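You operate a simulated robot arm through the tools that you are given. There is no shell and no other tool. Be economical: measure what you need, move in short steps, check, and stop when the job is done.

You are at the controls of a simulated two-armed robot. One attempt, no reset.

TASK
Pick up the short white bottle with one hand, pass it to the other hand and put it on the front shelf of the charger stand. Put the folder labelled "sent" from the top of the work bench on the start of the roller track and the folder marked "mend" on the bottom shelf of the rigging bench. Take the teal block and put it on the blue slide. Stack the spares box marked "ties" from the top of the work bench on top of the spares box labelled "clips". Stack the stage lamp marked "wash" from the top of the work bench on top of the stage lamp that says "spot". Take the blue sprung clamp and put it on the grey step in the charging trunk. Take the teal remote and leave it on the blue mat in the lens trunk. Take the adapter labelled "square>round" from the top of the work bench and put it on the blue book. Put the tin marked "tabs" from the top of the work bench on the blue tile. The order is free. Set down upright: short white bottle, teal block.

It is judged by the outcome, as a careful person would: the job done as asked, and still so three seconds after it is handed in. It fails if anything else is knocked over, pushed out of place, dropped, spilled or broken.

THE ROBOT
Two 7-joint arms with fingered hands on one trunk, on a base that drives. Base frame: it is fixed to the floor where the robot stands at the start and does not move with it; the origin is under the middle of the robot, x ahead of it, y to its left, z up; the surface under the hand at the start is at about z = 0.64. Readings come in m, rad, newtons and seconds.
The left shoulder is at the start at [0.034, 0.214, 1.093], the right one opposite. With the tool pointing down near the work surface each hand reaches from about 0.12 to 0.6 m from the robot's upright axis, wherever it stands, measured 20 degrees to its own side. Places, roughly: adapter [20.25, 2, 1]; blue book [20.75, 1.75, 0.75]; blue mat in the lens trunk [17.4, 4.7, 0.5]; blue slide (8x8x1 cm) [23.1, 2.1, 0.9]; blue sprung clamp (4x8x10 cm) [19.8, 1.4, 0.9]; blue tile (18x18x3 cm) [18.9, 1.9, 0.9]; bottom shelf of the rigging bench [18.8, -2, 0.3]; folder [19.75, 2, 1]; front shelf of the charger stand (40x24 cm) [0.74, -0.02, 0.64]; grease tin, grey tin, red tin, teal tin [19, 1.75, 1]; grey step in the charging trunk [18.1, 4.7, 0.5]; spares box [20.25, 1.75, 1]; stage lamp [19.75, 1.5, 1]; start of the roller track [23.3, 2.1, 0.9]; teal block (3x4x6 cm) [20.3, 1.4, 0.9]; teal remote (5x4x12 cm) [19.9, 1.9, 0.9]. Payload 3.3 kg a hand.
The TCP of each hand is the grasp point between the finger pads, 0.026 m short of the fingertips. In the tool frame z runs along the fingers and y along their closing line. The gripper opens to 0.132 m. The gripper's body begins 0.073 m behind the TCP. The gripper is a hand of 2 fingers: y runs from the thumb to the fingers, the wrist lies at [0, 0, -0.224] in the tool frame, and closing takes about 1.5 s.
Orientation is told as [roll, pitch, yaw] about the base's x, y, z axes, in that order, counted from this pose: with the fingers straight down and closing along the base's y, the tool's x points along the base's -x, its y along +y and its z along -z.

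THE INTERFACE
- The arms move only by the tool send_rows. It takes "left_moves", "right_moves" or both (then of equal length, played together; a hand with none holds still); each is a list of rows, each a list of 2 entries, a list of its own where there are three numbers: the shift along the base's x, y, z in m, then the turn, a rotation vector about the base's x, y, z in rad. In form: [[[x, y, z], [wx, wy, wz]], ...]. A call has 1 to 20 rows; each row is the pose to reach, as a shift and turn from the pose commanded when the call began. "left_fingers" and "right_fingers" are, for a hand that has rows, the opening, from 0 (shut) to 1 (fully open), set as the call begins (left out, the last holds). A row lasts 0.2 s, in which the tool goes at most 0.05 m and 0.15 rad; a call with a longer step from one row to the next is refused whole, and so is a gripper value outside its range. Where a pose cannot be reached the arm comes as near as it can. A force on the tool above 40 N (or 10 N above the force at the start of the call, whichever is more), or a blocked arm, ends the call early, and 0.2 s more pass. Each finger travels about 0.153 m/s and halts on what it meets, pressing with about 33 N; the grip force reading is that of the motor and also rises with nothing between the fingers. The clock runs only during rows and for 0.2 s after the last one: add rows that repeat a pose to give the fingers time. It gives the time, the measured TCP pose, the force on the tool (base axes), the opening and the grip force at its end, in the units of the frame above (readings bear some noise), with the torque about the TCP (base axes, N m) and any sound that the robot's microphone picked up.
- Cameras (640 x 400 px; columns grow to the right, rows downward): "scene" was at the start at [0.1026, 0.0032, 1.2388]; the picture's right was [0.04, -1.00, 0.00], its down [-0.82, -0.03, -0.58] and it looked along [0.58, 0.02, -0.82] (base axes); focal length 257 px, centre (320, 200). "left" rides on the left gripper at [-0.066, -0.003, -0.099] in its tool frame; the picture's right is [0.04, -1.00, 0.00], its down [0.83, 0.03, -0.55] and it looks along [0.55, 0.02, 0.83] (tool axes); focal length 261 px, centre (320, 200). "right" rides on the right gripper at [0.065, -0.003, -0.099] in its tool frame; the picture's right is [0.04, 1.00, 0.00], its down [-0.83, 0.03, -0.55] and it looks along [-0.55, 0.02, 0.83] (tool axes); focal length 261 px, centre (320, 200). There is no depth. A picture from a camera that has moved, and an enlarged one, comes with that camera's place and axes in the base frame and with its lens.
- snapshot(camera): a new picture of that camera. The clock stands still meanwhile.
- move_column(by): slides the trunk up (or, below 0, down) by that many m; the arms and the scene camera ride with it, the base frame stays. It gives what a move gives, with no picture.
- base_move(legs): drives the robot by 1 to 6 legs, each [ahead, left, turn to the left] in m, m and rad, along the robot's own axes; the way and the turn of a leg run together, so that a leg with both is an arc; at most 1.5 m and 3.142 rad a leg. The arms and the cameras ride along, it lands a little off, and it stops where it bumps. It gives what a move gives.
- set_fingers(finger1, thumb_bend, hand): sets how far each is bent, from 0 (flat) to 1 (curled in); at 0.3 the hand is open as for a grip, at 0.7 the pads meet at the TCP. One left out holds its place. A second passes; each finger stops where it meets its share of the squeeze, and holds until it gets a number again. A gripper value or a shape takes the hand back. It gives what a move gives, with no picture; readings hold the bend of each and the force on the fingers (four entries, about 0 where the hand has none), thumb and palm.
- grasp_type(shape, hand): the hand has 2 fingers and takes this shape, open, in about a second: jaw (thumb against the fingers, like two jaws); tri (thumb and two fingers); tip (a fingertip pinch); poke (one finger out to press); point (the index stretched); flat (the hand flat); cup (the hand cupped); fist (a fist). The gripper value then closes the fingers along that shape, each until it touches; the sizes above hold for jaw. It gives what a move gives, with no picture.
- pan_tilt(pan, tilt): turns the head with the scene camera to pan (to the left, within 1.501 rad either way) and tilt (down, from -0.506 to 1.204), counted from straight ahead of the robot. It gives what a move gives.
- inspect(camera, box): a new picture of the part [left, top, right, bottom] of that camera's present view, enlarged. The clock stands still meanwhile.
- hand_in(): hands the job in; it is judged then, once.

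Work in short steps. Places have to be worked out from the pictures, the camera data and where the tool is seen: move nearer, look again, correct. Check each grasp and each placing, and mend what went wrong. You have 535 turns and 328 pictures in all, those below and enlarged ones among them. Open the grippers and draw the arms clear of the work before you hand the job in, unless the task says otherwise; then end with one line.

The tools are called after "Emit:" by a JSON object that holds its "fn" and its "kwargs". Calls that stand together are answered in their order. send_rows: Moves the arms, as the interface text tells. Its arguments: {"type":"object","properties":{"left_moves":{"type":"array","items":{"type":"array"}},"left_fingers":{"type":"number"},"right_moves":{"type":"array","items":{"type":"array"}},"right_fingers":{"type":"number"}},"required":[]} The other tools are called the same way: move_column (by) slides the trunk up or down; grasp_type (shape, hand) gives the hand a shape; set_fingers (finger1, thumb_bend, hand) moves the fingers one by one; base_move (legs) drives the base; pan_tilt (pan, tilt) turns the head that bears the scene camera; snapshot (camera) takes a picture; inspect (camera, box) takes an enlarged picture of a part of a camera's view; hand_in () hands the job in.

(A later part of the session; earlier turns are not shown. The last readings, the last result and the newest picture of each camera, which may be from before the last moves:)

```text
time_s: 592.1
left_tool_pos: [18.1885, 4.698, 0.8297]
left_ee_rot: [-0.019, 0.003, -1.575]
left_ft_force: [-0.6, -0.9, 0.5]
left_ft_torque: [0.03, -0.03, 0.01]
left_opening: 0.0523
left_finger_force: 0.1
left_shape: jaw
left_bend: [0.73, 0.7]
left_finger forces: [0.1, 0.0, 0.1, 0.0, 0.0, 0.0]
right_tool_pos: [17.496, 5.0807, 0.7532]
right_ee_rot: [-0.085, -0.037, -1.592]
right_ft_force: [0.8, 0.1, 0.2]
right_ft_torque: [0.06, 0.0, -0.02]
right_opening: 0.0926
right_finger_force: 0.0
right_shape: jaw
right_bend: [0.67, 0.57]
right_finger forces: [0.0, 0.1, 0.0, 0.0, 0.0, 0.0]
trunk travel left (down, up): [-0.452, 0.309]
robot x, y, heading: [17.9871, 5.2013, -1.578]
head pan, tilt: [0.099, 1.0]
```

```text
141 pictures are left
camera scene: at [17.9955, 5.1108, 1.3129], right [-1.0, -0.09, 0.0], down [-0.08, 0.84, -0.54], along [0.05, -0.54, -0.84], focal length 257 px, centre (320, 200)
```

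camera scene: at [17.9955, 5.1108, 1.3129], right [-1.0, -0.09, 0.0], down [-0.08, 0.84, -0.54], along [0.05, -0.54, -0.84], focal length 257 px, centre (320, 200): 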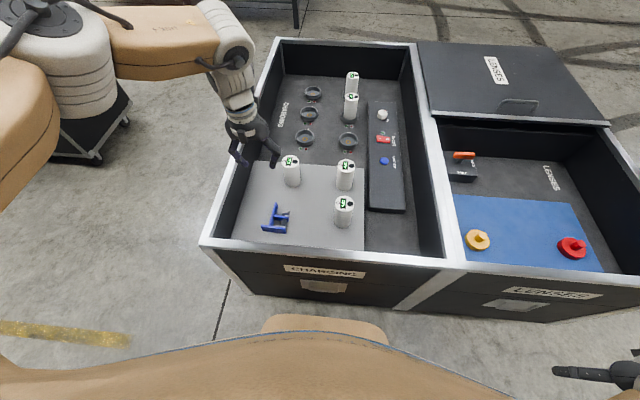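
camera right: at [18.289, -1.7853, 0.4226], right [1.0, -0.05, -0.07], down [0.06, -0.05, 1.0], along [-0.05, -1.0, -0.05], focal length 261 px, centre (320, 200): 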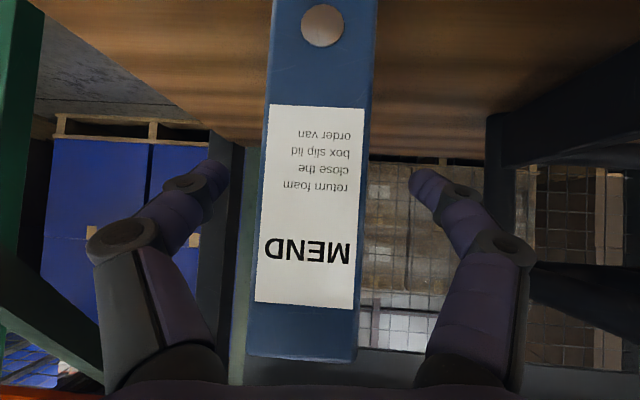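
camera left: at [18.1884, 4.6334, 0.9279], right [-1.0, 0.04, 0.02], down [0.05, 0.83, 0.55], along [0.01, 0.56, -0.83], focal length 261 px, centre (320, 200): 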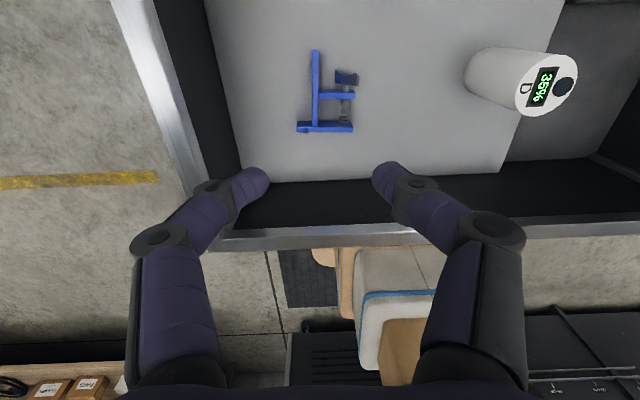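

The clamp lies on the grey step. Raise the trunk and go back to the bench through the gap between the trunk and the cases (x≈18.96).

Emit:
{"fn": "move_column", "kwargs": {"by": 0.3}}

Emit:
{"fn": "base_move", "kwargs": {"legs": [[-0.2, 0, 0.005], [0, 0.97, 0]]}}

Emit:
{"fn": "pan_tilt", "kwargs": {"pan": 0, "tilt": 0.7}}

Emit:
{"fn": "snapshot", "kwargs": {"camera": "scene"}}

```text
time_s: 595.1
left_tool_pos: [18.1893, 4.6981, 1.1295]
left_ee_rot: [-0.018, 0.002, -1.574]
left_ft_force: [-0.3, 0.8, -0.2]
left_ft_torque: [0.0, -0.02, 0.01]
left_opening: 0.0523
left_finger_force: 0.0
left_shape: jaw
left_bend: [0.73, 0.7]
left_finger forces: [0.0, 0.0, 0.1, 0.0, 0.0, 0.1]
right_tool_pos: [17.4962, 5.0804, 1.052]
right_ee_rot: [-0.087, -0.037, -1.592]
right_ft_force: [0.2, 0.2, -0.8]
right_ft_torque: [-0.01, -0.02, 0.02]
right_opening: 0.0926
right_finger_force: 0.0
right_shape: jaw
right_bend: [0.67, 0.57]
right_finger forces: [0.0, 0.0, 0.0, 0.1, 0.0, 0.0]
trunk travel left (down, up): [-0.752, 0.009]
robot x, y, heading: [17.9888, 5.198, -1.582]
head pan, tilt: [0.099, 1.0]
```

```text
time_s: 601.4
left_tool_pos: [19.1806, 4.9052, 1.1298]
left_ee_rot: [-0.019, 0.002, -1.56]
left_ft_force: [0.7, -0.6, 0.2]
left_ft_torque: [0.03, 0.01, 0.01]
left_opening: 0.0523
left_finger_force: 0.1
left_shape: jaw
left_bend: [0.73, 0.7]
left_finger forces: [0.1, 0.0, 0.0, 0.0, 0.1, 0.0]
right_tool_pos: [18.4801, 5.2772, 1.0529]
right_ee_rot: [-0.088, -0.037, -1.579]
right_ft_force: [0.6, -0.8, 0.4]
right_ft_torque: [0.01, 0.02, -0.04]
right_opening: 0.0926
right_finger_force: 0.1
right_shape: jaw
right_bend: [0.67, 0.57]
right_finger forces: [0.0, 0.0, 0.1, 0.0, 0.1, 0.0]
trunk travel left (down, up): [-0.752, 0.009]
robot x, y, heading: [18.9707, 5.4043, -1.566]
head pan, tilt: [0.099, 1.0]
```

```text
time_s: 602.2
left_tool_pos: [19.179, 4.9046, 1.1288]
left_ee_rot: [-0.017, 0.003, -1.561]
left_ft_force: [-0.7, -0.2, -0.2]
left_ft_torque: [-0.01, -0.02, 0.0]
left_opening: 0.0523
left_finger_force: 0.2
left_shape: jaw
left_bend: [0.73, 0.7]
left_finger forces: [0.0, 0.0, 0.0, 0.0, 0.0, 0.1]
right_tool_pos: [18.4799, 5.2768, 1.0525]
right_ee_rot: [-0.088, -0.036, -1.577]
right_ft_force: [0.1, 0.6, -0.5]
right_ft_torque: [-0.02, -0.02, -0.02]
right_opening: 0.0923
right_finger_force: 0.0
right_shape: jaw
right_bend: [0.67, 0.57]
right_finger forces: [0.1, 0.1, 0.0, 0.1, 0.0, 0.0]
trunk travel left (down, up): [-0.752, 0.009]
robot x, y, heading: [18.9701, 5.4046, -1.565]
head pan, tilt: [0.0, 0.7]
```

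```text
140 pictures are left
camera scene: at [18.9718, 5.3091, 1.6367], right [-1.0, -0.01, 0.0], down [-0.01, 0.64, -0.76], along [0.01, -0.76, -0.64], focal length 257 px, centre (320, 200)
```

scene: 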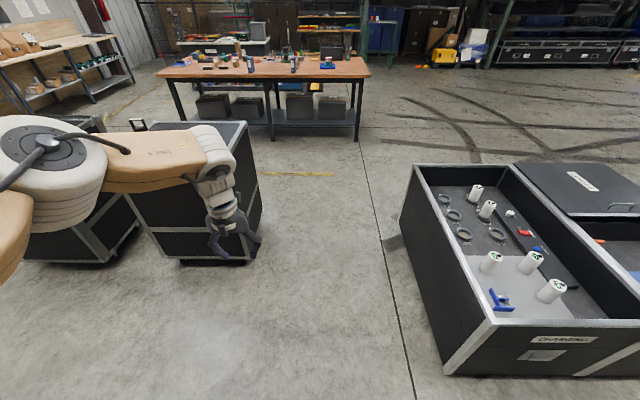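

The gap spans x 18.3–19.47; centre on 18.88 and drive through to y≈2.95, then toward the remote.

Emit:
{"fn": "base_move", "kwargs": {"legs": [[0, -0.08, 0], [1.4, 0, 0], [1.0, 0, 0], [0, 0.72, 0]]}}

Emit:
{"fn": "pan_tilt", "kwargs": {"pan": 0, "tilt": 0.75}}

Emit:
{"fn": "snapshot", "kwargs": {"camera": "scene"}}

```text
time_s: 618.1
left_tool_pos: [19.8449, 2.5345, 1.1308]
left_ee_rot: [-0.017, 0.003, -1.547]
left_ft_force: [-0.7, 0.1, -0.6]
left_ft_torque: [0.0, 0.06, -0.01]
left_opening: 0.0525
left_finger_force: 0.1
left_shape: jaw
left_bend: [0.73, 0.7]
left_finger forces: [0.0, 0.1, 0.1, 0.0, 0.0, 0.1]
right_tool_pos: [19.1414, 2.8995, 1.0524]
right_ee_rot: [-0.088, -0.037, -1.565]
right_ft_force: [0.8, -0.7, 0.0]
right_ft_torque: [-0.02, 0.07, 0.0]
right_opening: 0.0925
right_finger_force: 0.0
right_shape: jaw
right_bend: [0.67, 0.57]
right_finger forces: [0.1, 0.1, 0.0, 0.0, 0.1, 0.0]
trunk travel left (down, up): [-0.752, 0.009]
robot x, y, heading: [19.6308, 3.0287, -1.55]
head pan, tilt: [0.0, 0.7]
```

```text
time_s: 618.8
left_tool_pos: [19.8442, 2.5354, 1.1296]
left_ee_rot: [-0.017, 0.005, -1.548]
left_ft_force: [-0.6, 0.4, 0.5]
left_ft_torque: [0.0, -0.02, -0.01]
left_opening: 0.0522
left_finger_force: 0.1
left_shape: jaw
left_bend: [0.73, 0.7]
left_finger forces: [0.1, 0.0, 0.0, 0.0, 0.0, 0.0]
right_tool_pos: [19.1407, 2.8991, 1.0518]
right_ee_rot: [-0.087, -0.034, -1.565]
right_ft_force: [-0.9, -0.3, 0.0]
right_ft_torque: [0.02, 0.02, -0.02]
right_opening: 0.0922
right_finger_force: 0.1
right_shape: jaw
right_bend: [0.67, 0.57]
right_finger forces: [0.0, 0.0, 0.1, 0.1, 0.1, 0.0]
trunk travel left (down, up): [-0.752, 0.009]
robot x, y, heading: [19.6297, 3.033, -1.548]
head pan, tilt: [0.0, 0.75]
```

```text
139 pictures are left
camera scene: at [19.6324, 2.9386, 1.6326], right [-1.0, -0.02, 0.0], down [-0.01, 0.68, -0.73], along [0.01, -0.73, -0.68], focal length 257 px, centre (320, 200)
```

scene: 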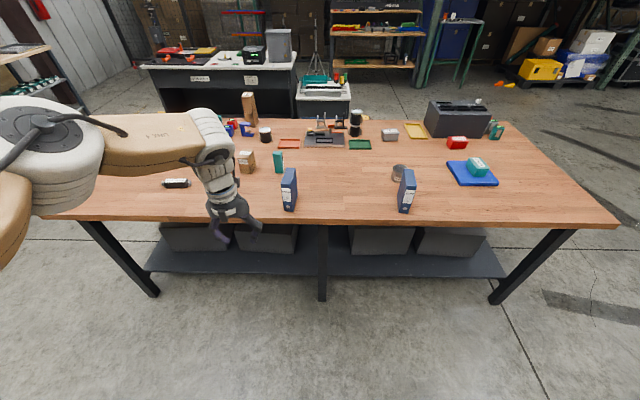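

Remote at ≈(19.85, 1.92). Drive ahead 0.58 m (hands above folder height), open the left hand, and check from above.

Emit:
{"fn": "send_rows", "kwargs": {"left_moves": [[[0, 0, 0.0], [0, 0, 0]], [[0, 0, 0.0], [0, 0, 0]], [[0, 0, 0], [0, 0, 0]]], "left_fingers": 0.8}}

Emit:
{"fn": "base_move", "kwargs": {"legs": [[0.3, 0, -0.02], [0.28, 0, 0]]}}

Emit:
{"fn": "snapshot", "kwargs": {"camera": "left"}}

```text
time_s: 619.5
left_tool_pos: [19.8443, 2.5354, 1.1295]
left_ee_rot: [-0.019, 0.003, -1.547]
left_ft_force: [0.0, -0.1, -0.4]
left_ft_torque: [-0.01, -0.02, 0.03]
left_opening: 0.1054
left_finger_force: 0.1
left_shape: jaw
left_bend: [0.59, 0.43]
left_finger forces: [0.0, 0.0, 0.0, 0.0, 0.1, 0.0]
right_tool_pos: [19.1405, 2.8983, 1.0524]
right_ee_rot: [-0.086, -0.036, -1.566]
right_ft_force: [-0.2, 0.4, -0.1]
right_ft_torque: [0.01, -0.02, -0.02]
right_opening: 0.0924
right_finger_force: 0.1
right_shape: jaw
right_bend: [0.67, 0.57]
right_finger forces: [0.0, 0.0, 0.1, 0.0, 0.0, 0.0]
trunk travel left (down, up): [-0.752, 0.009]
robot x, y, heading: [19.6335, 3.0291, -1.547]
head pan, tilt: [0.0, 0.75]
```

```text
time_s: 623.1
left_tool_pos: [19.8411, 1.9556, 1.1297]
left_ee_rot: [-0.016, 0.003, -1.562]
left_ft_force: [0.7, -0.3, -0.1]
left_ft_torque: [0.01, 0.0, -0.03]
left_opening: 0.1054
left_finger_force: 0.0
left_shape: jaw
left_bend: [0.59, 0.43]
left_finger forces: [0.0, 0.0, 0.0, 0.0, 0.0, 0.0]
right_tool_pos: [19.1424, 2.3293, 1.0516]
right_ee_rot: [-0.087, -0.036, -1.58]
right_ft_force: [0.3, 0.1, 0.1]
right_ft_torque: [0.01, 0.0, 0.04]
right_opening: 0.0925
right_finger_force: 0.2
right_shape: jaw
right_bend: [0.67, 0.57]
right_finger forces: [0.1, 0.0, 0.0, 0.1, 0.0, 0.0]
trunk travel left (down, up): [-0.752, 0.009]
robot x, y, heading: [19.6329, 2.4582, -1.566]
head pan, tilt: [0.0, 0.75]
```

```text
138 pictures are left
camera left: at [19.8406, 1.8906, 1.2277], right [-1.0, 0.03, 0.02], down [0.04, 0.83, 0.56], along [0.0, 0.56, -0.83], focal length 261 px, centre (320, 200)
```

left: 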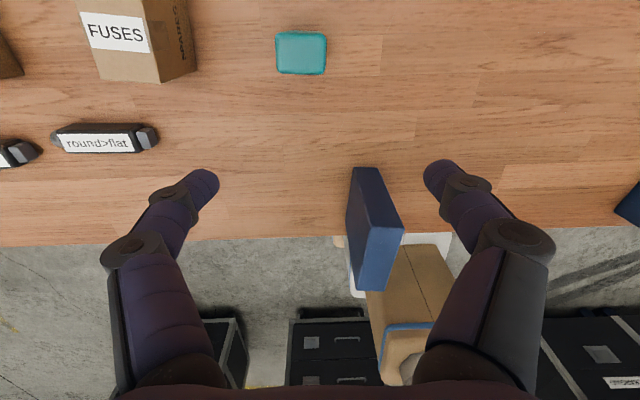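

Remote top centre ≈(19.851, 1.91). Go 4.5 cm ahead, then lower to just above and verify.

Emit:
{"fn": "base_move", "kwargs": {"legs": [[0.045, 0.01, -0.005]]}}

Emit:
{"fn": "move_column", "kwargs": {"by": -0.1}}

Emit:
{"fn": "snapshot", "kwargs": {"camera": "left"}}

```text
time_s: 624.0
left_tool_pos: [19.843, 1.938, 1.1284]
left_ee_rot: [-0.018, 0.005, -1.567]
left_ft_force: [0.0, -0.2, 0.1]
left_ft_torque: [0.02, 0.04, 0.02]
left_opening: 0.1054
left_finger_force: 0.0
left_shape: jaw
left_bend: [0.59, 0.43]
left_finger forces: [0.1, 0.1, 0.0, 0.0, 0.0, 0.1]
right_tool_pos: [19.1464, 2.3146, 1.0523]
right_ee_rot: [-0.088, -0.035, -1.584]
right_ft_force: [0.0, 0.3, 0.0]
right_ft_torque: [0.04, 0.04, -0.01]
right_opening: 0.0922
right_finger_force: 0.1
right_shape: jaw
right_bend: [0.67, 0.57]
right_finger forces: [0.0, 0.0, 0.1, 0.1, 0.0, 0.0]
trunk travel left (down, up): [-0.752, 0.009]
robot x, y, heading: [19.6416, 2.4437, -1.566]
head pan, tilt: [0.0, 0.75]
stopped in leg 1: the robot was blocked; the commanded pose is now the measured one
```

```text
time_s: 625.3
left_tool_pos: [19.8416, 1.9405, 1.0313]
left_ee_rot: [-0.018, 0.0, -1.568]
left_ft_force: [0.6, -0.6, -0.2]
left_ft_torque: [0.02, 0.0, -0.02]
left_opening: 0.1055
left_finger_force: 0.1
left_shape: jaw
left_bend: [0.59, 0.43]
left_finger forces: [0.1, 0.1, 0.0, 0.1, 0.0, 0.1]
right_tool_pos: [19.1462, 2.3168, 0.952]
right_ee_rot: [-0.087, -0.036, -1.585]
right_ft_force: [-0.8, -0.6, 0.6]
right_ft_torque: [0.0, -0.04, -0.03]
right_opening: 0.0924
right_finger_force: 0.1
right_shape: jaw
right_bend: [0.67, 0.57]
right_finger forces: [0.1, 0.1, 0.0, 0.0, 0.1, 0.0]
trunk travel left (down, up): [-0.652, 0.109]
robot x, y, heading: [19.6393, 2.4401, -1.572]
head pan, tilt: [0.0, 0.75]
```

```text
137 pictures are left
camera left: at [19.8418, 1.8751, 1.1285], right [-1.0, 0.04, 0.02], down [0.04, 0.83, 0.55], along [0.01, 0.55, -0.83], focal length 261 px, centre (320, 200)
```

left: 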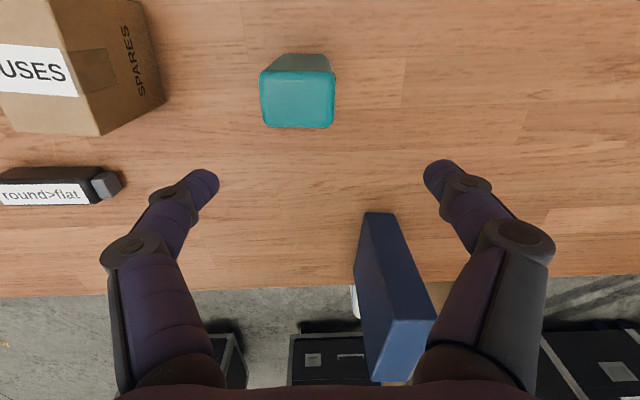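

The bench's centre leg blocks the base; reach with the arm instead. Narrow the opening a bit, shift the hand to (19.851, 1.912), and lower.

Emit:
{"fn": "send_rows", "kwargs": {"left_moves": [[[0.005, -0.015, 0.0], [0, 0, 0]], [[0.009, -0.029, 0.0], [0, 0, 0]], [[0.009, -0.029, -0.02], [0, 0, 0]], [[0.009, -0.029, -0.03], [0, 0, 0]]], "left_fingers": 0.65}}

Emit:
{"fn": "snapshot", "kwargs": {"camera": "left"}}

```text
time_s: 626.3
left_tool_pos: [19.8516, 1.9114, 1.0006]
left_ee_rot: [-0.017, 0.002, -1.567]
left_ft_force: [-0.3, -0.1, 0.4]
left_ft_torque: [-0.01, -0.03, 0.0]
left_opening: 0.0861
left_finger_force: 0.0
left_shape: jaw
left_bend: [0.7, 0.63]
left_finger forces: [0.1, 0.0, 0.0, 0.1, 0.0, 0.1]
right_tool_pos: [19.146, 2.3176, 0.9522]
right_ee_rot: [-0.085, -0.036, -1.585]
right_ft_force: [-0.2, 0.6, 0.1]
right_ft_torque: [0.04, -0.01, 0.0]
right_opening: 0.0922
right_finger_force: 0.1
right_shape: jaw
right_bend: [0.67, 0.57]
right_finger forces: [0.1, 0.1, 0.0, 0.0, 0.0, 0.0]
trunk travel left (down, up): [-0.652, 0.109]
robot x, y, heading: [19.6384, 2.4419, -1.571]
head pan, tilt: [0.0, 0.75]
```

```text
136 pictures are left
camera left: at [19.8508, 1.8465, 1.0984], right [-1.0, 0.04, 0.02], down [0.04, 0.83, 0.55], along [0.01, 0.55, -0.83], focal length 261 px, centre (320, 200)
```

left: 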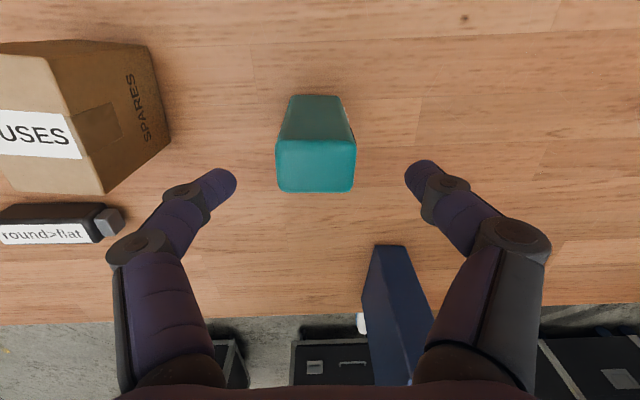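

Centred. Lower the trunk 5.5 cm and grip the remote.

Emit:
{"fn": "move_column", "kwargs": {"by": -0.055}}

Emit:
{"fn": "send_rows", "kwargs": {"left_moves": [[[0, -0.009, 0], [0, 0, 0]], [[0, -0.009, 0], [0, 0, 0]]]}}

Emit:
{"fn": "send_rows", "kwargs": {"left_moves": [[[0, 0, 0], [0, 0, 0]], [[0, 0, 0], [0, 0, 0]], [[0, 0, 0], [0, 0, 0]], [[0, 0, 0], [0, 0, 0]], [[0, 0, 0], [0, 0, 0]]], "left_fingers": 0}}

Emit:
{"fn": "snapshot", "kwargs": {"camera": "left"}}

```text
time_s: 627.3
left_tool_pos: [19.8521, 1.9107, 0.944]
left_ee_rot: [-0.017, 0.001, -1.567]
left_ft_force: [0.1, -0.1, -0.1]
left_ft_torque: [-0.01, 0.0, 0.01]
left_opening: 0.0862
left_finger_force: 0.1
left_shape: jaw
left_bend: [0.7, 0.63]
left_finger forces: [0.0, 0.0, 0.0, 0.0, 0.1, 0.0]
right_tool_pos: [19.1456, 2.3182, 0.8978]
right_ee_rot: [-0.088, -0.035, -1.585]
right_ft_force: [-0.2, -0.1, 0.3]
right_ft_torque: [-0.02, 0.02, 0.02]
right_opening: 0.0925
right_finger_force: 0.1
right_shape: jaw
right_bend: [0.67, 0.57]
right_finger forces: [0.0, 0.0, 0.0, 0.1, 0.0, 0.0]
trunk travel left (down, up): [-0.597, 0.164]
robot x, y, heading: [19.6375, 2.438, -1.569]
head pan, tilt: [0.0, 0.75]
```

```text
time_s: 627.9
left_tool_pos: [19.8522, 1.912, 0.9447]
left_ee_rot: [-0.018, 0.001, -1.567]
left_ft_force: [-0.1, -0.2, -0.2]
left_ft_torque: [-0.06, 0.03, 0.02]
left_opening: 0.0861
left_finger_force: 0.0
left_shape: jaw
left_bend: [0.7, 0.63]
left_finger forces: [0.0, 0.1, 0.0, 0.1, 0.1, 0.0]
left hand out of reach, approached as far as the arm can: row 1, 2
right_tool_pos: [19.1455, 2.3164, 0.8968]
right_ee_rot: [-0.086, -0.035, -1.586]
right_ft_force: [0.0, 0.1, 0.4]
right_ft_torque: [-0.04, 0.0, 0.01]
right_opening: 0.0923
right_finger_force: 0.0
right_shape: jaw
right_bend: [0.67, 0.57]
right_finger forces: [0.0, 0.1, 0.1, 0.0, 0.0, 0.0]
trunk travel left (down, up): [-0.597, 0.164]
robot x, y, heading: [19.6396, 2.4377, -1.569]
head pan, tilt: [0.0, 0.75]
```

```text
time_s: 629.1
left_tool_pos: [19.8515, 1.9111, 0.9438]
left_ee_rot: [-0.016, 0.0, -1.567]
left_ft_force: [0.1, 0.1, 0.3]
left_ft_torque: [-0.01, -0.03, 0.0]
left_opening: 0.0372
left_finger_force: 32.6
left_shape: jaw
left_bend: [0.74, 0.7]
left_finger forces: [29.9, 0.0, 0.0, 0.0, 29.8, 0.1]
right_tool_pos: [19.1466, 2.3185, 0.8969]
right_ee_rot: [-0.088, -0.036, -1.586]
right_ft_force: [0.1, -0.6, 0.8]
right_ft_torque: [-0.03, 0.0, -0.02]
right_opening: 0.0925
right_finger_force: 0.0
right_shape: jaw
right_bend: [0.67, 0.57]
right_finger forces: [0.1, 0.0, 0.0, 0.1, 0.0, 0.0]
trunk travel left (down, up): [-0.597, 0.164]
robot x, y, heading: [19.6383, 2.4409, -1.569]
head pan, tilt: [0.0, 0.75]
```

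```text
135 pictures are left
camera left: at [19.8509, 1.8462, 1.0432], right [-1.0, 0.04, 0.02], down [0.04, 0.83, 0.55], along [0.01, 0.55, -0.83], focal length 261 px, centre (320, 200)
```

left: 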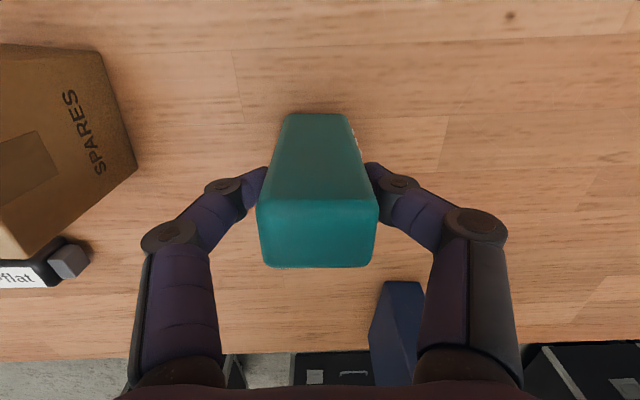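

Remote gripped. Lift it, back off, and go back through the gap to the rear of the trunks.

Emit:
{"fn": "move_column", "kwargs": {"by": 0.16}}

Emit:
{"fn": "base_move", "kwargs": {"legs": [[-0.5, 0, 0], [0, -0.76, 0], [-1.3, 0, 0], [-1.2, 0, 0]]}}

Emit:
{"fn": "base_move", "kwargs": {"legs": [[0, -1.0, 0], [0, -0.75, 0]]}}

Emit:
{"fn": "pan_tilt", "kwargs": {"pan": 0, "tilt": 1.0}}

Emit:
{"fn": "snapshot", "kwargs": {"camera": "scene"}}

```text
time_s: 630.9
left_tool_pos: [19.8517, 1.9106, 1.1034]
left_ee_rot: [-0.018, 0.005, -1.568]
left_ft_force: [-0.5, -0.4, -0.9]
left_ft_torque: [-0.01, -0.02, 0.02]
left_opening: 0.0371
left_finger_force: 32.7
left_shape: jaw
left_bend: [0.74, 0.7]
left_finger forces: [29.9, 0.0, 0.1, 0.0, 29.9, 0.1]
right_tool_pos: [19.147, 2.3164, 1.0569]
right_ee_rot: [-0.087, -0.036, -1.584]
right_ft_force: [0.2, -0.6, -0.2]
right_ft_torque: [-0.01, -0.04, -0.02]
right_opening: 0.092
right_finger_force: 0.1
right_shape: jaw
right_bend: [0.67, 0.57]
right_finger forces: [0.0, 0.0, 0.1, 0.0, 0.1, 0.0]
trunk travel left (down, up): [-0.757, 0.004]
robot x, y, heading: [19.6385, 2.4433, -1.568]
head pan, tilt: [0.0, 0.75]
```

```text
time_s: 649.2
left_tool_pos: [19.0873, 4.8899, 1.1044]
left_ee_rot: [-0.016, 0.0, -1.562]
left_ft_force: [-0.4, 0.2, -1.2]
left_ft_torque: [0.05, 0.01, 0.0]
left_opening: 0.0371
left_finger_force: 33.0
left_shape: jaw
left_bend: [0.74, 0.7]
left_finger forces: [29.9, 0.0, 0.1, 0.0, 29.8, 0.0]
right_tool_pos: [18.3787, 5.2927, 1.0581]
right_ee_rot: [-0.087, -0.038, -1.581]
right_ft_force: [-0.6, 0.8, 0.6]
right_ft_torque: [-0.02, 0.0, 0.01]
right_opening: 0.0924
right_finger_force: 0.0
right_shape: jaw
right_bend: [0.67, 0.57]
right_finger forces: [0.0, 0.0, 0.0, 0.1, 0.0, 0.1]
trunk travel left (down, up): [-0.757, 0.004]
robot x, y, heading: [18.8716, 5.421, -1.564]
head pan, tilt: [0.0, 0.75]
```

```text
time_s: 658.1
left_tool_pos: [17.3305, 4.8957, 1.1046]
left_ee_rot: [-0.018, 0.002, -1.581]
left_ft_force: [-0.4, 0.1, -0.6]
left_ft_torque: [0.0, 0.03, 0.01]
left_opening: 0.0371
left_finger_force: 32.6
left_shape: jaw
left_bend: [0.74, 0.7]
left_finger forces: [30.0, 0.0, 0.0, 0.1, 30.1, 0.0]
right_tool_pos: [16.63, 5.3111, 1.0567]
right_ee_rot: [-0.086, -0.035, -1.598]
right_ft_force: [-0.6, 0.1, 0.3]
right_ft_torque: [0.0, 0.01, 0.0]
right_opening: 0.0926
right_finger_force: 0.2
right_shape: jaw
right_bend: [0.67, 0.57]
right_finger forces: [0.0, 0.0, 0.0, 0.1, 0.0, 0.0]
trunk travel left (down, up): [-0.757, 0.004]
robot x, y, heading: [17.1224, 5.4299, -1.579]
head pan, tilt: [0.0, 0.75]
```

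```text
time_s: 658.8
left_tool_pos: [17.3301, 4.8952, 1.1035]
left_ee_rot: [-0.018, 0.002, -1.582]
left_ft_force: [-0.6, 0.1, -1.0]
left_ft_torque: [-0.02, 0.0, 0.0]
left_opening: 0.0373
left_finger_force: 32.4
left_shape: jaw
left_bend: [0.74, 0.7]
left_finger forces: [30.0, 0.0, 0.0, 0.0, 30.0, 0.1]
right_tool_pos: [16.6307, 5.3115, 1.0564]
right_ee_rot: [-0.088, -0.037, -1.599]
right_ft_force: [-0.3, 0.6, -0.6]
right_ft_torque: [0.0, 0.03, 0.01]
right_opening: 0.0927
right_finger_force: 0.0
right_shape: jaw
right_bend: [0.67, 0.57]
right_finger forces: [0.1, 0.0, 0.0, 0.1, 0.1, 0.1]
trunk travel left (down, up): [-0.757, 0.004]
robot x, y, heading: [17.1232, 5.4284, -1.585]
head pan, tilt: [0.0, 1.0]
```

```text
134 pictures are left
camera scene: at [17.1235, 5.3487, 1.6185], right [-1.0, 0.01, 0.0], down [0.01, 0.84, -0.54], along [-0.01, -0.54, -0.84], focal length 257 px, centre (320, 200)
```

scene: 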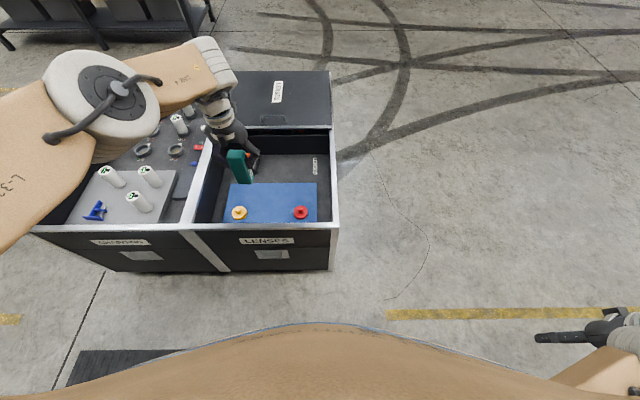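

The mat's free centre is at ≈(17.36, 4.65) between the yellow and red caps. Approach: 3 cm left, 0.245 m ahead, then lower the trunk.

Emit:
{"fn": "base_move", "kwargs": {"legs": [[0, 0.03, 0.012], [0.245, 0, 0]]}}

Emit:
{"fn": "move_column", "kwargs": {"by": -0.3}}

Emit:
{"fn": "snapshot", "kwargs": {"camera": "left"}}

Emit:
{"fn": "snapshot", "kwargs": {"camera": "scene"}}

```text
time_s: 661.1
left_tool_pos: [17.3618, 4.6518, 1.104]
left_ee_rot: [-0.016, 0.004, -1.576]
left_ft_force: [-0.5, -0.5, -1.1]
left_ft_torque: [0.03, -0.03, 0.01]
left_opening: 0.0372
left_finger_force: 33.1
left_shape: jaw
left_bend: [0.74, 0.7]
left_finger forces: [30.2, 0.0, 0.0, 0.0, 30.1, 0.0]
right_tool_pos: [16.6599, 5.0631, 1.0574]
right_ee_rot: [-0.087, -0.037, -1.593]
right_ft_force: [0.9, -0.1, -0.2]
right_ft_torque: [0.0, -0.01, 0.02]
right_opening: 0.092
right_finger_force: 0.1
right_shape: jaw
right_bend: [0.67, 0.57]
right_finger forces: [0.1, 0.0, 0.1, 0.1, 0.1, 0.1]
trunk travel left (down, up): [-0.757, 0.004]
robot x, y, heading: [17.1517, 5.1798, -1.577]
head pan, tilt: [0.0, 1.0]
```

```text
time_s: 664.1
left_tool_pos: [17.3631, 4.6521, 0.8049]
left_ee_rot: [-0.017, 0.002, -1.575]
left_ft_force: [-0.6, 0.2, -1.0]
left_ft_torque: [-0.01, 0.0, 0.01]
left_opening: 0.037
left_finger_force: 33.1
left_shape: jaw
left_bend: [0.74, 0.7]
left_finger forces: [30.0, 0.1, 0.1, 0.0, 30.1, 0.0]
right_tool_pos: [16.6606, 5.0635, 0.7566]
right_ee_rot: [-0.088, -0.036, -1.594]
right_ft_force: [0.2, 0.3, 0.2]
right_ft_torque: [0.0, -0.03, -0.03]
right_opening: 0.0926
right_finger_force: 0.0
right_shape: jaw
right_bend: [0.67, 0.57]
right_finger forces: [0.0, 0.1, 0.0, 0.0, 0.0, 0.1]
trunk travel left (down, up): [-0.457, 0.304]
robot x, y, heading: [17.1514, 5.1828, -1.575]
head pan, tilt: [0.0, 1.0]
```

```text
133 pictures are left
camera left: at [17.3608, 4.5866, 0.9033], right [-1.0, 0.05, 0.02], down [0.05, 0.83, 0.55], along [0.01, 0.55, -0.83], focal length 261 px, centre (320, 200)
```

left: 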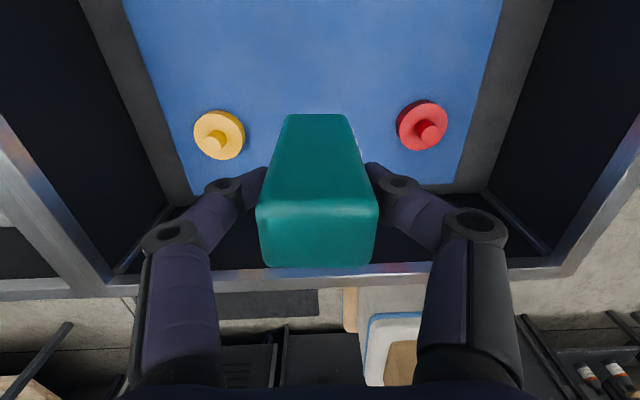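

```text
132 pictures are left
camera scene: at [17.1522, 5.0936, 1.3181], right [-1.0, 0.01, 0.0], down [0.01, 0.84, -0.54], along [0.0, -0.54, -0.84], focal length 257 px, centre (320, 200)
```

scene: 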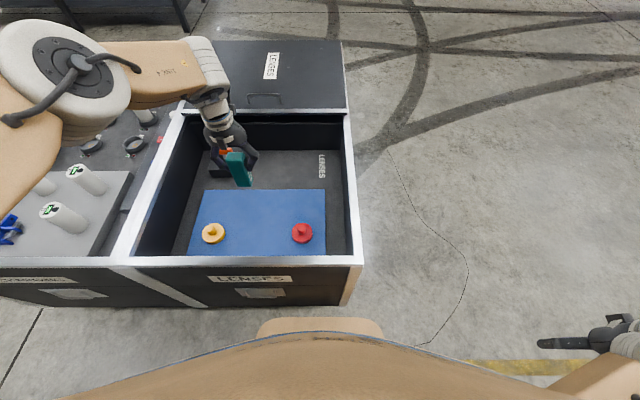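

Positioned between the caps. Lower 0.2 m, then in small steps.

Emit:
{"fn": "move_column", "kwargs": {"by": -0.2}}

Emit:
{"fn": "snapshot", "kwargs": {"camera": "left"}}

```text
time_s: 666.2
left_tool_pos: [17.3626, 4.6508, 0.6049]
left_ee_rot: [-0.017, 0.002, -1.575]
left_ft_force: [0.0, 0.7, -1.6]
left_ft_torque: [0.0, -0.01, -0.01]
left_opening: 0.0368
left_finger_force: 33.1
left_shape: jaw
left_bend: [0.74, 0.7]
left_finger forces: [30.1, 0.0, 0.1, 0.0, 30.0, 0.1]
right_tool_pos: [16.6603, 5.0639, 0.5578]
right_ee_rot: [-0.086, -0.037, -1.593]
right_ft_force: [-0.5, -0.9, -0.6]
right_ft_torque: [-0.03, 0.0, 0.01]
right_opening: 0.0924
right_finger_force: 0.1
right_shape: jaw
right_bend: [0.67, 0.57]
right_finger forces: [0.0, 0.0, 0.0, 0.0, 0.0, 0.0]
trunk travel left (down, up): [-0.257, 0.504]
robot x, y, heading: [17.1534, 5.1815, -1.578]
head pan, tilt: [0.0, 1.0]
```

```text
131 pictures are left
camera left: at [17.3607, 4.5867, 0.7033], right [-1.0, 0.05, 0.02], down [0.05, 0.83, 0.55], along [0.01, 0.55, -0.83], focal length 261 px, centre (320, 200)
```

left: 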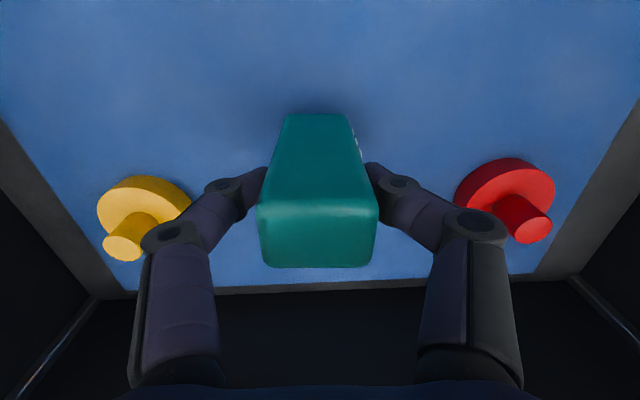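

Emit:
{"fn": "move_column", "kwargs": {"by": -0.015}}

Emit:
{"fn": "move_column", "kwargs": {"by": -0.008}}

```text
time_s: 666.9
left_tool_pos: [17.3611, 4.6511, 0.5935]
left_ee_rot: [-0.017, -0.004, -1.575]
left_ft_force: [0.0, 6.5, 34.7]
left_ft_torque: [0.11, 0.06, -0.03]
left_opening: 0.0396
left_finger_force: 32.9
left_shape: jaw
left_bend: [0.75, 0.72]
left_finger forces: [37.4, 0.0, 0.0, 0.0, 38.4, 0.0]
right_tool_pos: [16.6594, 5.0651, 0.5427]
right_ee_rot: [-0.085, -0.039, -1.594]
right_ft_force: [-0.3, -1.0, -1.1]
right_ft_torque: [0.0, -0.01, -0.02]
right_opening: 0.0924
right_finger_force: 0.1
right_shape: jaw
right_bend: [0.67, 0.57]
right_finger forces: [0.0, 0.0, 0.0, 0.0, 0.0, 0.1]
trunk travel left (down, up): [-0.242, 0.519]
robot x, y, heading: [17.1517, 5.1833, -1.581]
head pan, tilt: [0.0, 1.0]
```

```text
time_s: 667.2
left_tool_pos: [17.3618, 4.6508, 0.5939]
left_ee_rot: [-0.02, -0.009, -1.574]
left_ft_force: [-0.5, 8.4, 29.7]
left_ft_torque: [0.12, -0.02, 0.0]
left_opening: 0.0416
left_finger_force: 32.9
left_shape: jaw
left_bend: [0.75, 0.72]
left_finger forces: [37.9, 0.0, 0.1, 0.1, 37.8, 0.0]
right_tool_pos: [16.6594, 5.0648, 0.5408]
right_ee_rot: [-0.087, -0.037, -1.593]
right_ft_force: [0.6, -0.3, -0.7]
right_ft_torque: [0.02, -0.04, -0.01]
right_opening: 0.0922
right_finger_force: 0.0
right_shape: jaw
right_bend: [0.67, 0.57]
right_finger forces: [0.0, 0.1, 0.0, 0.1, 0.0, 0.0]
trunk travel left (down, up): [-0.24, 0.521]
robot x, y, heading: [17.1515, 5.1837, -1.578]
head pan, tilt: [0.0, 1.0]
stopped: the force on the tool passed its limit at 50 N (the readings are from after the stop); the commanded pose is now the measured one
```

On the mat. Ease up, open a little, and lift away.

Emit:
{"fn": "send_rows", "kwargs": {"left_moves": [[[0, 0, 0.004], [0, 0, 0]], [[0, 0, 0.004], [0, 0, 0]]]}}

Emit:
{"fn": "send_rows", "kwargs": {"left_moves": [[[0, 0, 0], [0, 0, 0]], [[0, 0, 0], [0, 0, 0]], [[0, 0, 0], [0, 0, 0]]], "left_fingers": 0.55}}

Emit:
{"fn": "snapshot", "kwargs": {"camera": "left"}}

Emit:
{"fn": "move_column", "kwargs": {"by": 0.3}}

Emit:
{"fn": "snapshot", "kwargs": {"camera": "scene"}}

```text
time_s: 667.8
left_tool_pos: [17.3607, 4.6512, 0.5942]
left_ee_rot: [-0.019, 0.0, -1.576]
left_ft_force: [0.3, 3.5, 15.6]
left_ft_torque: [0.08, 0.01, 0.04]
left_opening: 0.041
left_finger_force: 32.2
left_shape: jaw
left_bend: [0.75, 0.72]
left_finger forces: [35.6, 0.0, 0.1, 0.0, 35.0, 0.0]
right_tool_pos: [16.6603, 5.0655, 0.5402]
right_ee_rot: [-0.088, -0.039, -1.594]
right_ft_force: [1.4, 0.1, 0.1]
right_ft_torque: [0.02, -0.02, -0.03]
right_opening: 0.0925
right_finger_force: 0.0
right_shape: jaw
right_bend: [0.67, 0.57]
right_finger forces: [0.1, 0.1, 0.0, 0.0, 0.1, 0.0]
trunk travel left (down, up): [-0.24, 0.521]
robot x, y, heading: [17.1553, 5.1862, -1.579]
head pan, tilt: [0.0, 1.0]
```

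```text
time_s: 668.6
left_tool_pos: [17.3612, 4.6494, 0.5951]
left_ee_rot: [-0.019, -0.001, -1.574]
left_ft_force: [0.8, 0.0, -1.6]
left_ft_torque: [0.0, -0.01, -0.01]
left_opening: 0.0722
left_finger_force: 0.0
left_shape: jaw
left_bend: [0.72, 0.7]
left_finger forces: [0.0, 0.1, 0.0, 0.0, 0.1, 0.1]
right_tool_pos: [16.6596, 5.0634, 0.5399]
right_ee_rot: [-0.088, -0.037, -1.594]
right_ft_force: [-0.3, 0.0, -0.7]
right_ft_torque: [0.04, 0.01, 0.0]
right_opening: 0.0925
right_finger_force: 0.1
right_shape: jaw
right_bend: [0.67, 0.57]
right_finger forces: [0.0, 0.0, 0.0, 0.1, 0.0, 0.1]
trunk travel left (down, up): [-0.24, 0.521]
robot x, y, heading: [17.1521, 5.1869, -1.577]
head pan, tilt: [0.0, 1.0]
```

```text
130 pictures are left
camera left: at [17.3599, 4.5856, 0.692], right [-1.0, 0.04, 0.02], down [0.05, 0.83, 0.55], along [0.01, 0.55, -0.83], focal length 261 px, centre (320, 200)
```

left: 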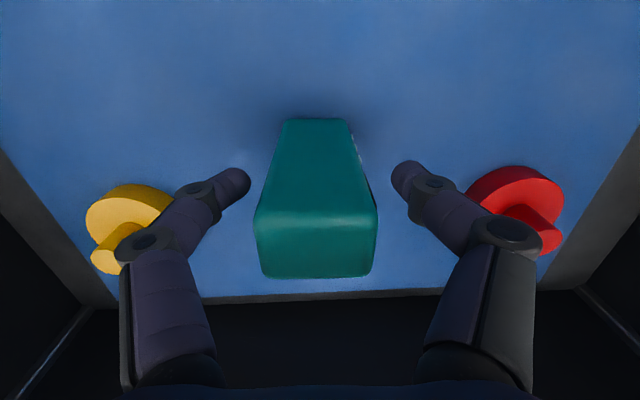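

```text
time_s: 671.6
left_tool_pos: [17.3608, 4.6509, 0.8941]
left_ee_rot: [-0.02, 0.001, -1.575]
left_ft_force: [-0.6, -0.1, -0.2]
left_ft_torque: [-0.02, 0.0, -0.01]
left_opening: 0.0717
left_finger_force: 0.1
left_shape: jaw
left_bend: [0.72, 0.7]
left_finger forces: [0.1, 0.1, 0.1, 0.0, 0.0, 0.0]
right_tool_pos: [16.658, 5.0637, 0.8411]
right_ee_rot: [-0.088, -0.036, -1.594]
right_ft_force: [-0.7, -0.2, 0.3]
right_ft_torque: [0.05, 0.0, 0.01]
right_opening: 0.0923
right_finger_force: 0.1
right_shape: jaw
right_bend: [0.67, 0.57]
right_finger forces: [0.0, 0.0, 0.0, 0.0, 0.0, 0.0]
trunk travel left (down, up): [-0.54, 0.221]
robot x, y, heading: [17.1537, 5.1841, -1.581]
head pan, tilt: [0.0, 1.0]
```

```text
129 pictures are left
camera scene: at [17.1521, 5.0997, 1.4015], right [-1.0, 0.01, 0.0], down [0.01, 0.84, -0.54], along [0.0, -0.54, -0.84], focal length 257 px, centre (320, 200)
```

scene: 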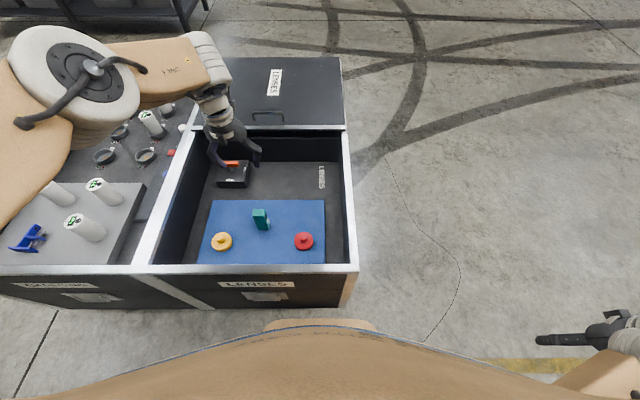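

Remote placed. Next the SENT folder: back to the bench through the gap, to x≈19.54.

Emit:
{"fn": "move_column", "kwargs": {"by": 0.2}}

Emit:
{"fn": "base_move", "kwargs": {"legs": [[-0.24, 0, 0.008], [0, 0.9, 0], [0, 0.83, 0], [1.3, 0, 0], [1.1, 0, 0], [0, 0.66, 0]]}}

Emit:
{"fn": "pan_tilt", "kwargs": {"pan": -0.3, "tilt": 0.8}}

Emit:
{"fn": "snapshot", "kwargs": {"camera": "scene"}}

```text
time_s: 673.8
left_tool_pos: [17.361, 4.6502, 1.0942]
left_ee_rot: [-0.019, -0.002, -1.575]
left_ft_force: [0.3, 0.2, -0.4]
left_ft_torque: [0.01, 0.02, 0.01]
left_opening: 0.072
left_finger_force: 0.2
left_shape: jaw
left_bend: [0.72, 0.7]
left_finger forces: [0.1, 0.0, 0.1, 0.0, 0.1, 0.0]
right_tool_pos: [16.6601, 5.0634, 1.0408]
right_ee_rot: [-0.087, -0.036, -1.593]
right_ft_force: [0.8, 0.3, 0.8]
right_ft_torque: [-0.01, 0.01, -0.03]
right_opening: 0.0925
right_finger_force: 0.0
right_shape: jaw
right_bend: [0.67, 0.57]
right_finger forces: [0.0, 0.0, 0.0, 0.0, 0.1, 0.0]
trunk travel left (down, up): [-0.74, 0.021]
robot x, y, heading: [17.1461, 5.1816, -1.579]
head pan, tilt: [0.0, 1.0]
```

```text
time_s: 698.6
left_tool_pos: [19.8767, 2.5614, 1.0936]
left_ee_rot: [-0.019, -0.002, -1.539]
left_ft_force: [0.3, 0.0, 0.7]
left_ft_torque: [0.01, 0.01, 0.0]
left_opening: 0.0718
left_finger_force: 0.1
left_shape: jaw
left_bend: [0.72, 0.7]
left_finger forces: [0.0, 0.0, 0.0, 0.1, 0.1, 0.0]
right_tool_pos: [19.1617, 2.949, 1.0416]
right_ee_rot: [-0.086, -0.036, -1.559]
right_ft_force: [0.3, -0.4, -0.6]
right_ft_torque: [0.01, 0.01, 0.0]
right_opening: 0.0928
right_finger_force: 0.0
right_shape: jaw
right_bend: [0.67, 0.57]
right_finger forces: [0.0, 0.0, 0.0, 0.0, 0.0, 0.0]
trunk travel left (down, up): [-0.74, 0.021]
robot x, y, heading: [19.649, 3.0865, -1.544]
head pan, tilt: [0.0, 1.0]
```

```text
time_s: 699.4
left_tool_pos: [19.8761, 2.5611, 1.0942]
left_ee_rot: [-0.019, -0.003, -1.538]
left_ft_force: [-0.3, 0.5, 0.2]
left_ft_torque: [-0.02, 0.01, 0.0]
left_opening: 0.0721
left_finger_force: 0.1
left_shape: jaw
left_bend: [0.72, 0.7]
left_finger forces: [0.0, 0.1, 0.1, 0.0, 0.1, 0.0]
right_tool_pos: [19.1603, 2.9499, 1.0409]
right_ee_rot: [-0.087, -0.035, -1.558]
right_ft_force: [-0.8, -0.3, -0.5]
right_ft_torque: [0.01, 0.01, 0.02]
right_opening: 0.0926
right_finger_force: 0.2
right_shape: jaw
right_bend: [0.67, 0.57]
right_finger forces: [0.1, 0.0, 0.1, 0.0, 0.1, 0.1]
trunk travel left (down, up): [-0.74, 0.021]
robot x, y, heading: [19.648, 3.0838, -1.541]
head pan, tilt: [-0.3, 0.799]
```

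```text
128 pictures are left
camera scene: at [19.6274, 2.9985, 1.6167], right [-0.96, 0.27, 0.0], down [0.19, 0.69, -0.7], along [-0.19, -0.67, -0.72], focal length 257 px, centre (320, 200)
```

scene: 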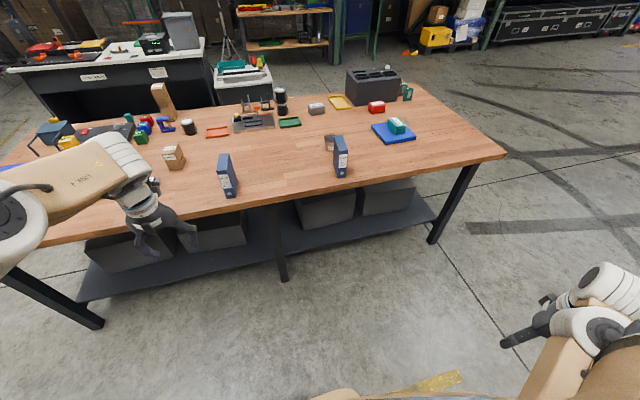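

SENT's spine is near (19.29, 2.17). Lower the trunk slightly and bring the right hand forward, pitched 0.9 rad, open.

Emit:
{"fn": "move_column", "kwargs": {"by": -0.08}}

Emit:
{"fn": "send_rows", "kwargs": {"right_moves": [[[0.015, -0.03, 0.0], [0, 0, 0]], [[0.03, -0.06, 0.0], [-0.1, 0, 0]], [[0.045, -0.09, 0.0], [-0.2, 0, 0]], [[0.06, -0.12, 0.0], [-0.3, 0, 0]], [[0.075, -0.15, 0.0], [-0.4, 0, 0]], [[0.09, -0.18, 0.0], [-0.5, 0, 0]], [[0.105, -0.2, 0.0], [-0.6, 0, 0]], [[0.12, -0.22, 0.0], [-0.7, 0, 0]], [[0.135, -0.24, 0.0], [-0.8, 0, 0]], [[0.15, -0.26, 0.0], [-0.9, 0, 0]]], "right_fingers": 0.75}}

Emit:
{"fn": "snapshot", "kwargs": {"camera": "right"}}

```text
time_s: 700.6
left_tool_pos: [19.8758, 2.561, 1.0151]
left_ee_rot: [-0.018, -0.001, -1.539]
left_ft_force: [-0.4, 0.0, -0.5]
left_ft_torque: [-0.02, 0.0, -0.04]
left_opening: 0.0718
left_finger_force: 0.0
left_shape: jaw
left_bend: [0.72, 0.7]
left_finger forces: [0.0, 0.0, 0.1, 0.0, 0.0, 0.0]
right_tool_pos: [19.1595, 2.9499, 0.9605]
right_ee_rot: [-0.087, -0.037, -1.557]
right_ft_force: [1.0, -1.0, 0.4]
right_ft_torque: [0.01, 0.01, 0.01]
right_opening: 0.0924
right_finger_force: 0.1
right_shape: jaw
right_bend: [0.67, 0.57]
right_finger forces: [0.0, 0.0, 0.1, 0.0, 0.1, 0.0]
trunk travel left (down, up): [-0.66, 0.101]
robot x, y, heading: [19.6477, 3.0844, -1.543]
head pan, tilt: [-0.3, 0.799]
```

```text
time_s: 701.8
left_tool_pos: [19.8771, 2.5609, 1.0142]
left_ee_rot: [-0.021, 0.0, -1.539]
left_ft_force: [0.8, 0.1, 0.0]
left_ft_torque: [-0.01, 0.01, -0.02]
left_opening: 0.0721
left_finger_force: 0.0
left_shape: jaw
left_bend: [0.72, 0.7]
left_finger forces: [0.0, 0.0, 0.1, 0.1, 0.0, 0.0]
right_tool_pos: [19.1727, 2.7941, 0.9902]
right_ee_rot: [-0.257, -0.449, -1.494]
right_ft_force: [0.1, -0.5, -0.7]
right_ft_torque: [0.0, 0.0, 0.02]
right_opening: 0.0987
right_finger_force: 0.1
right_shape: jaw
right_bend: [0.64, 0.5]
right_finger forces: [0.0, 0.0, 0.1, 0.2, 0.0, 0.0]
right hand out of reach, approached as far as the arm can: row 6
trunk travel left (down, up): [-0.66, 0.101]
robot x, y, heading: [19.6436, 3.0882, -1.541]
head pan, tilt: [-0.3, 0.799]
stopped in row 6 (right hand): the arm was blocked; the commanded pose is now the measured one
```

```text
127 pictures are left
camera right: at [19.1874, 2.8956, 1.0488], right [0.97, 0.0, -0.25], down [0.21, -0.51, 0.84], along [-0.12, -0.86, -0.49], focal length 261 px, centre (320, 200)
```

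right: 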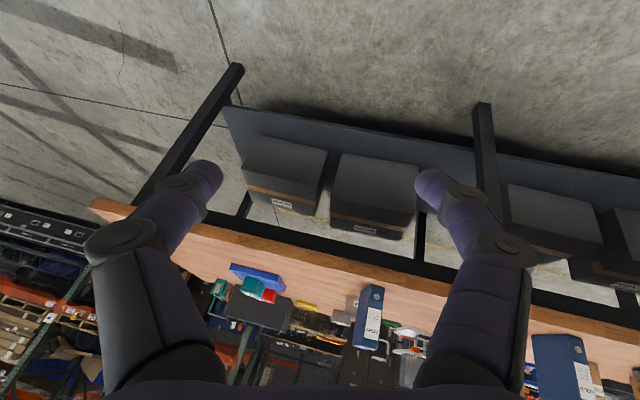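

Partly there. Continue: forward, inward, with the remaining rotation.

Emit:
{"fn": "send_rows", "kwargs": {"right_moves": [[[0.02, -0.02, 0.0], [-0.05, -0.03, 0.015]], [[0.04, -0.04, 0.0], [-0.13, -0.065, 0.035]], [[0.06, -0.06, 0.0], [-0.21, -0.1, 0.055]], [[0.08, -0.08, 0.0], [-0.29, -0.14, 0.075]], [[0.1, -0.1, 0.0], [-0.37, -0.18, 0.1]], [[0.12, -0.11, 0.0], [-0.445, -0.218, 0.119]]]}}

Emit:
{"fn": "snapshot", "kwargs": {"camera": "right"}}

```text
time_s: 702.5
left_tool_pos: [19.8762, 2.561, 1.0123]
left_ee_rot: [-0.021, -0.002, -1.539]
left_ft_force: [0.4, -0.2, -0.2]
left_ft_torque: [0.0, 0.02, -0.01]
left_opening: 0.072
left_finger_force: 0.0
left_shape: jaw
left_bend: [0.72, 0.7]
left_finger forces: [0.1, 0.1, 0.0, 0.1, 0.0, 0.0]
right_tool_pos: [19.155, 2.7581, 1.0191]
right_ee_rot: [-0.363, -0.557, -1.416]
right_ft_force: [0.6, -0.2, 0.0]
right_ft_torque: [0.0, -0.02, -0.01]
right_opening: 0.0982
right_finger_force: 0.0
right_shape: jaw
right_bend: [0.64, 0.5]
right_finger forces: [0.1, 0.0, 0.0, 0.0, 0.0, 0.0]
right hand out of reach, approached as far as the arm can: row 3
trunk travel left (down, up): [-0.66, 0.101]
robot x, y, heading: [19.6474, 3.0843, -1.542]
head pan, tilt: [-0.3, 0.799]
stopped in row 3 (right hand): the arm was blocked; the commanded pose is now the measured one
```

```text
126 pictures are left
camera right: at [19.17, 2.8663, 1.0636], right [0.95, -0.01, -0.32], down [0.29, -0.4, 0.87], along [-0.14, -0.92, -0.38], focal length 261 px, centre (320, 200)
```

right: 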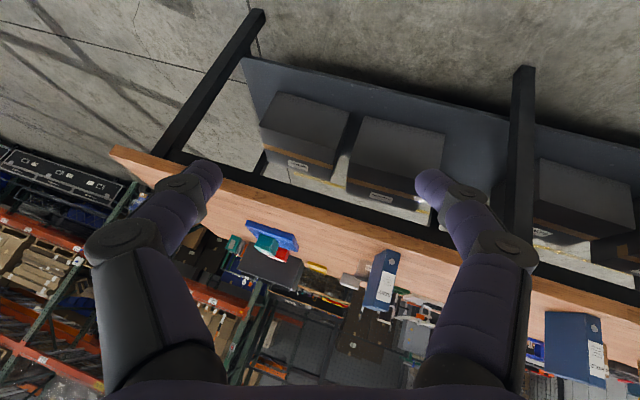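

The arm is at a joint limit; try lower (hand is clear of the bench): down 0.12 and inward first, then finish the rotation.

Emit:
{"fn": "send_rows", "kwargs": {"right_moves": [[[0.02, 0.0, -0.04], [0, 0, 0]], [[0.04, 0.0, -0.08], [0, 0, 0]], [[0.07, -0.01, -0.12], [0, 0, 0]], [[0.1, -0.02, -0.14], [-0.03, -0.03, 0]], [[0.13, -0.03, -0.14], [-0.1, -0.08, 0.02]], [[0.15, -0.04, -0.14], [-0.17, -0.14, 0.04]], [[0.16, -0.05, -0.14], [-0.24, -0.2, 0.06]], [[0.16, -0.06, -0.14], [-0.31, -0.25, 0.08]]]}}

```text
refused: row 3 steps farther than a row can; nothing moved
```

Emit:
{"fn": "send_rows", "kwargs": {"right_moves": [[[0.02, 0.0, -0.04], [0, 0, 0]], [[0.04, 0.0, -0.08], [0, 0, 0]], [[0.06, -0.01, -0.115], [0, 0, 0]], [[0.09, -0.02, -0.14], [-0.03, -0.03, 0]], [[0.12, -0.03, -0.14], [-0.1, -0.08, 0.02]], [[0.14, -0.04, -0.14], [-0.17, -0.14, 0.04]], [[0.15, -0.05, -0.14], [-0.24, -0.2, 0.06]], [[0.15, -0.06, -0.14], [-0.31, -0.25, 0.08]]]}}

```text
time_s: 703.0
left_tool_pos: [19.8765, 2.5611, 1.0138]
left_ee_rot: [-0.019, 0.0, -1.54]
left_ft_force: [0.2, 0.4, -0.4]
left_ft_torque: [-0.04, -0.01, 0.0]
left_opening: 0.0721
left_finger_force: 0.1
left_shape: jaw
left_bend: [0.72, 0.7]
left_finger forces: [0.1, 0.1, 0.0, 0.0, 0.1, 0.0]
right_tool_pos: [19.1154, 2.7407, 1.0218]
right_ee_rot: [-0.531, -0.55, -1.364]
right_ft_force: [-0.1, 0.1, -0.9]
right_ft_torque: [0.0, 0.01, 0.02]
right_opening: 0.0987
right_finger_force: 0.1
right_shape: jaw
right_bend: [0.64, 0.5]
right_finger forces: [0.0, 0.0, 0.0, 0.2, 0.1, 0.0]
right hand out of reach, approached as far as the arm can: row 1, 2
trunk travel left (down, up): [-0.66, 0.101]
robot x, y, heading: [19.6449, 3.0862, -1.543]
head pan, tilt: [-0.3, 0.799]
stopped in row 2 (right hand): the arm was blocked; the commanded pose is now the measured one
```

Getting stuck; unwind to the hand-down posture first.

Emit:
{"fn": "send_rows", "kwargs": {"right_moves": [[[0.0, 0.03, -0.005], [0.09, -0.08, -0.005]], [[0.0, 0.06, -0.01], [0.18, -0.16, -0.01]], [[0.01, 0.09, -0.02], [0.27, -0.24, -0.015]], [[0.02, 0.12, -0.03], [0.36, -0.32, -0.02]], [[0.03, 0.15, -0.04], [0.45, -0.41, -0.025]], [[0.04, 0.18, -0.05], [0.52, -0.47, -0.03]], [[0.05, 0.2, -0.06], [0.566, -0.514, -0.03]]]}}

```text
time_s: 704.6
left_tool_pos: [19.874, 2.5615, 1.0128]
left_ee_rot: [-0.019, -0.002, -1.541]
left_ft_force: [0.8, -0.5, 0.1]
left_ft_torque: [0.02, -0.01, -0.02]
left_opening: 0.072
left_finger_force: 0.0
left_shape: jaw
left_bend: [0.72, 0.7]
left_finger forces: [0.0, 0.0, 0.0, 0.1, 0.0, 0.0]
right_tool_pos: [19.1774, 2.9354, 0.9477]
right_ee_rot: [0.042, -0.035, -1.57]
right_ft_force: [-0.4, -0.3, -0.6]
right_ft_torque: [0.0, -0.02, -0.02]
right_opening: 0.0989
right_finger_force: 0.0
right_shape: jaw
right_bend: [0.64, 0.5]
right_finger forces: [0.1, 0.1, 0.1, 0.1, 0.0, 0.1]
right hand out of reach, approached as far as the arm can: row 6, 7
trunk travel left (down, up): [-0.66, 0.101]
robot x, y, heading: [19.6475, 3.0863, -1.54]
head pan, tilt: [-0.3, 0.799]
```

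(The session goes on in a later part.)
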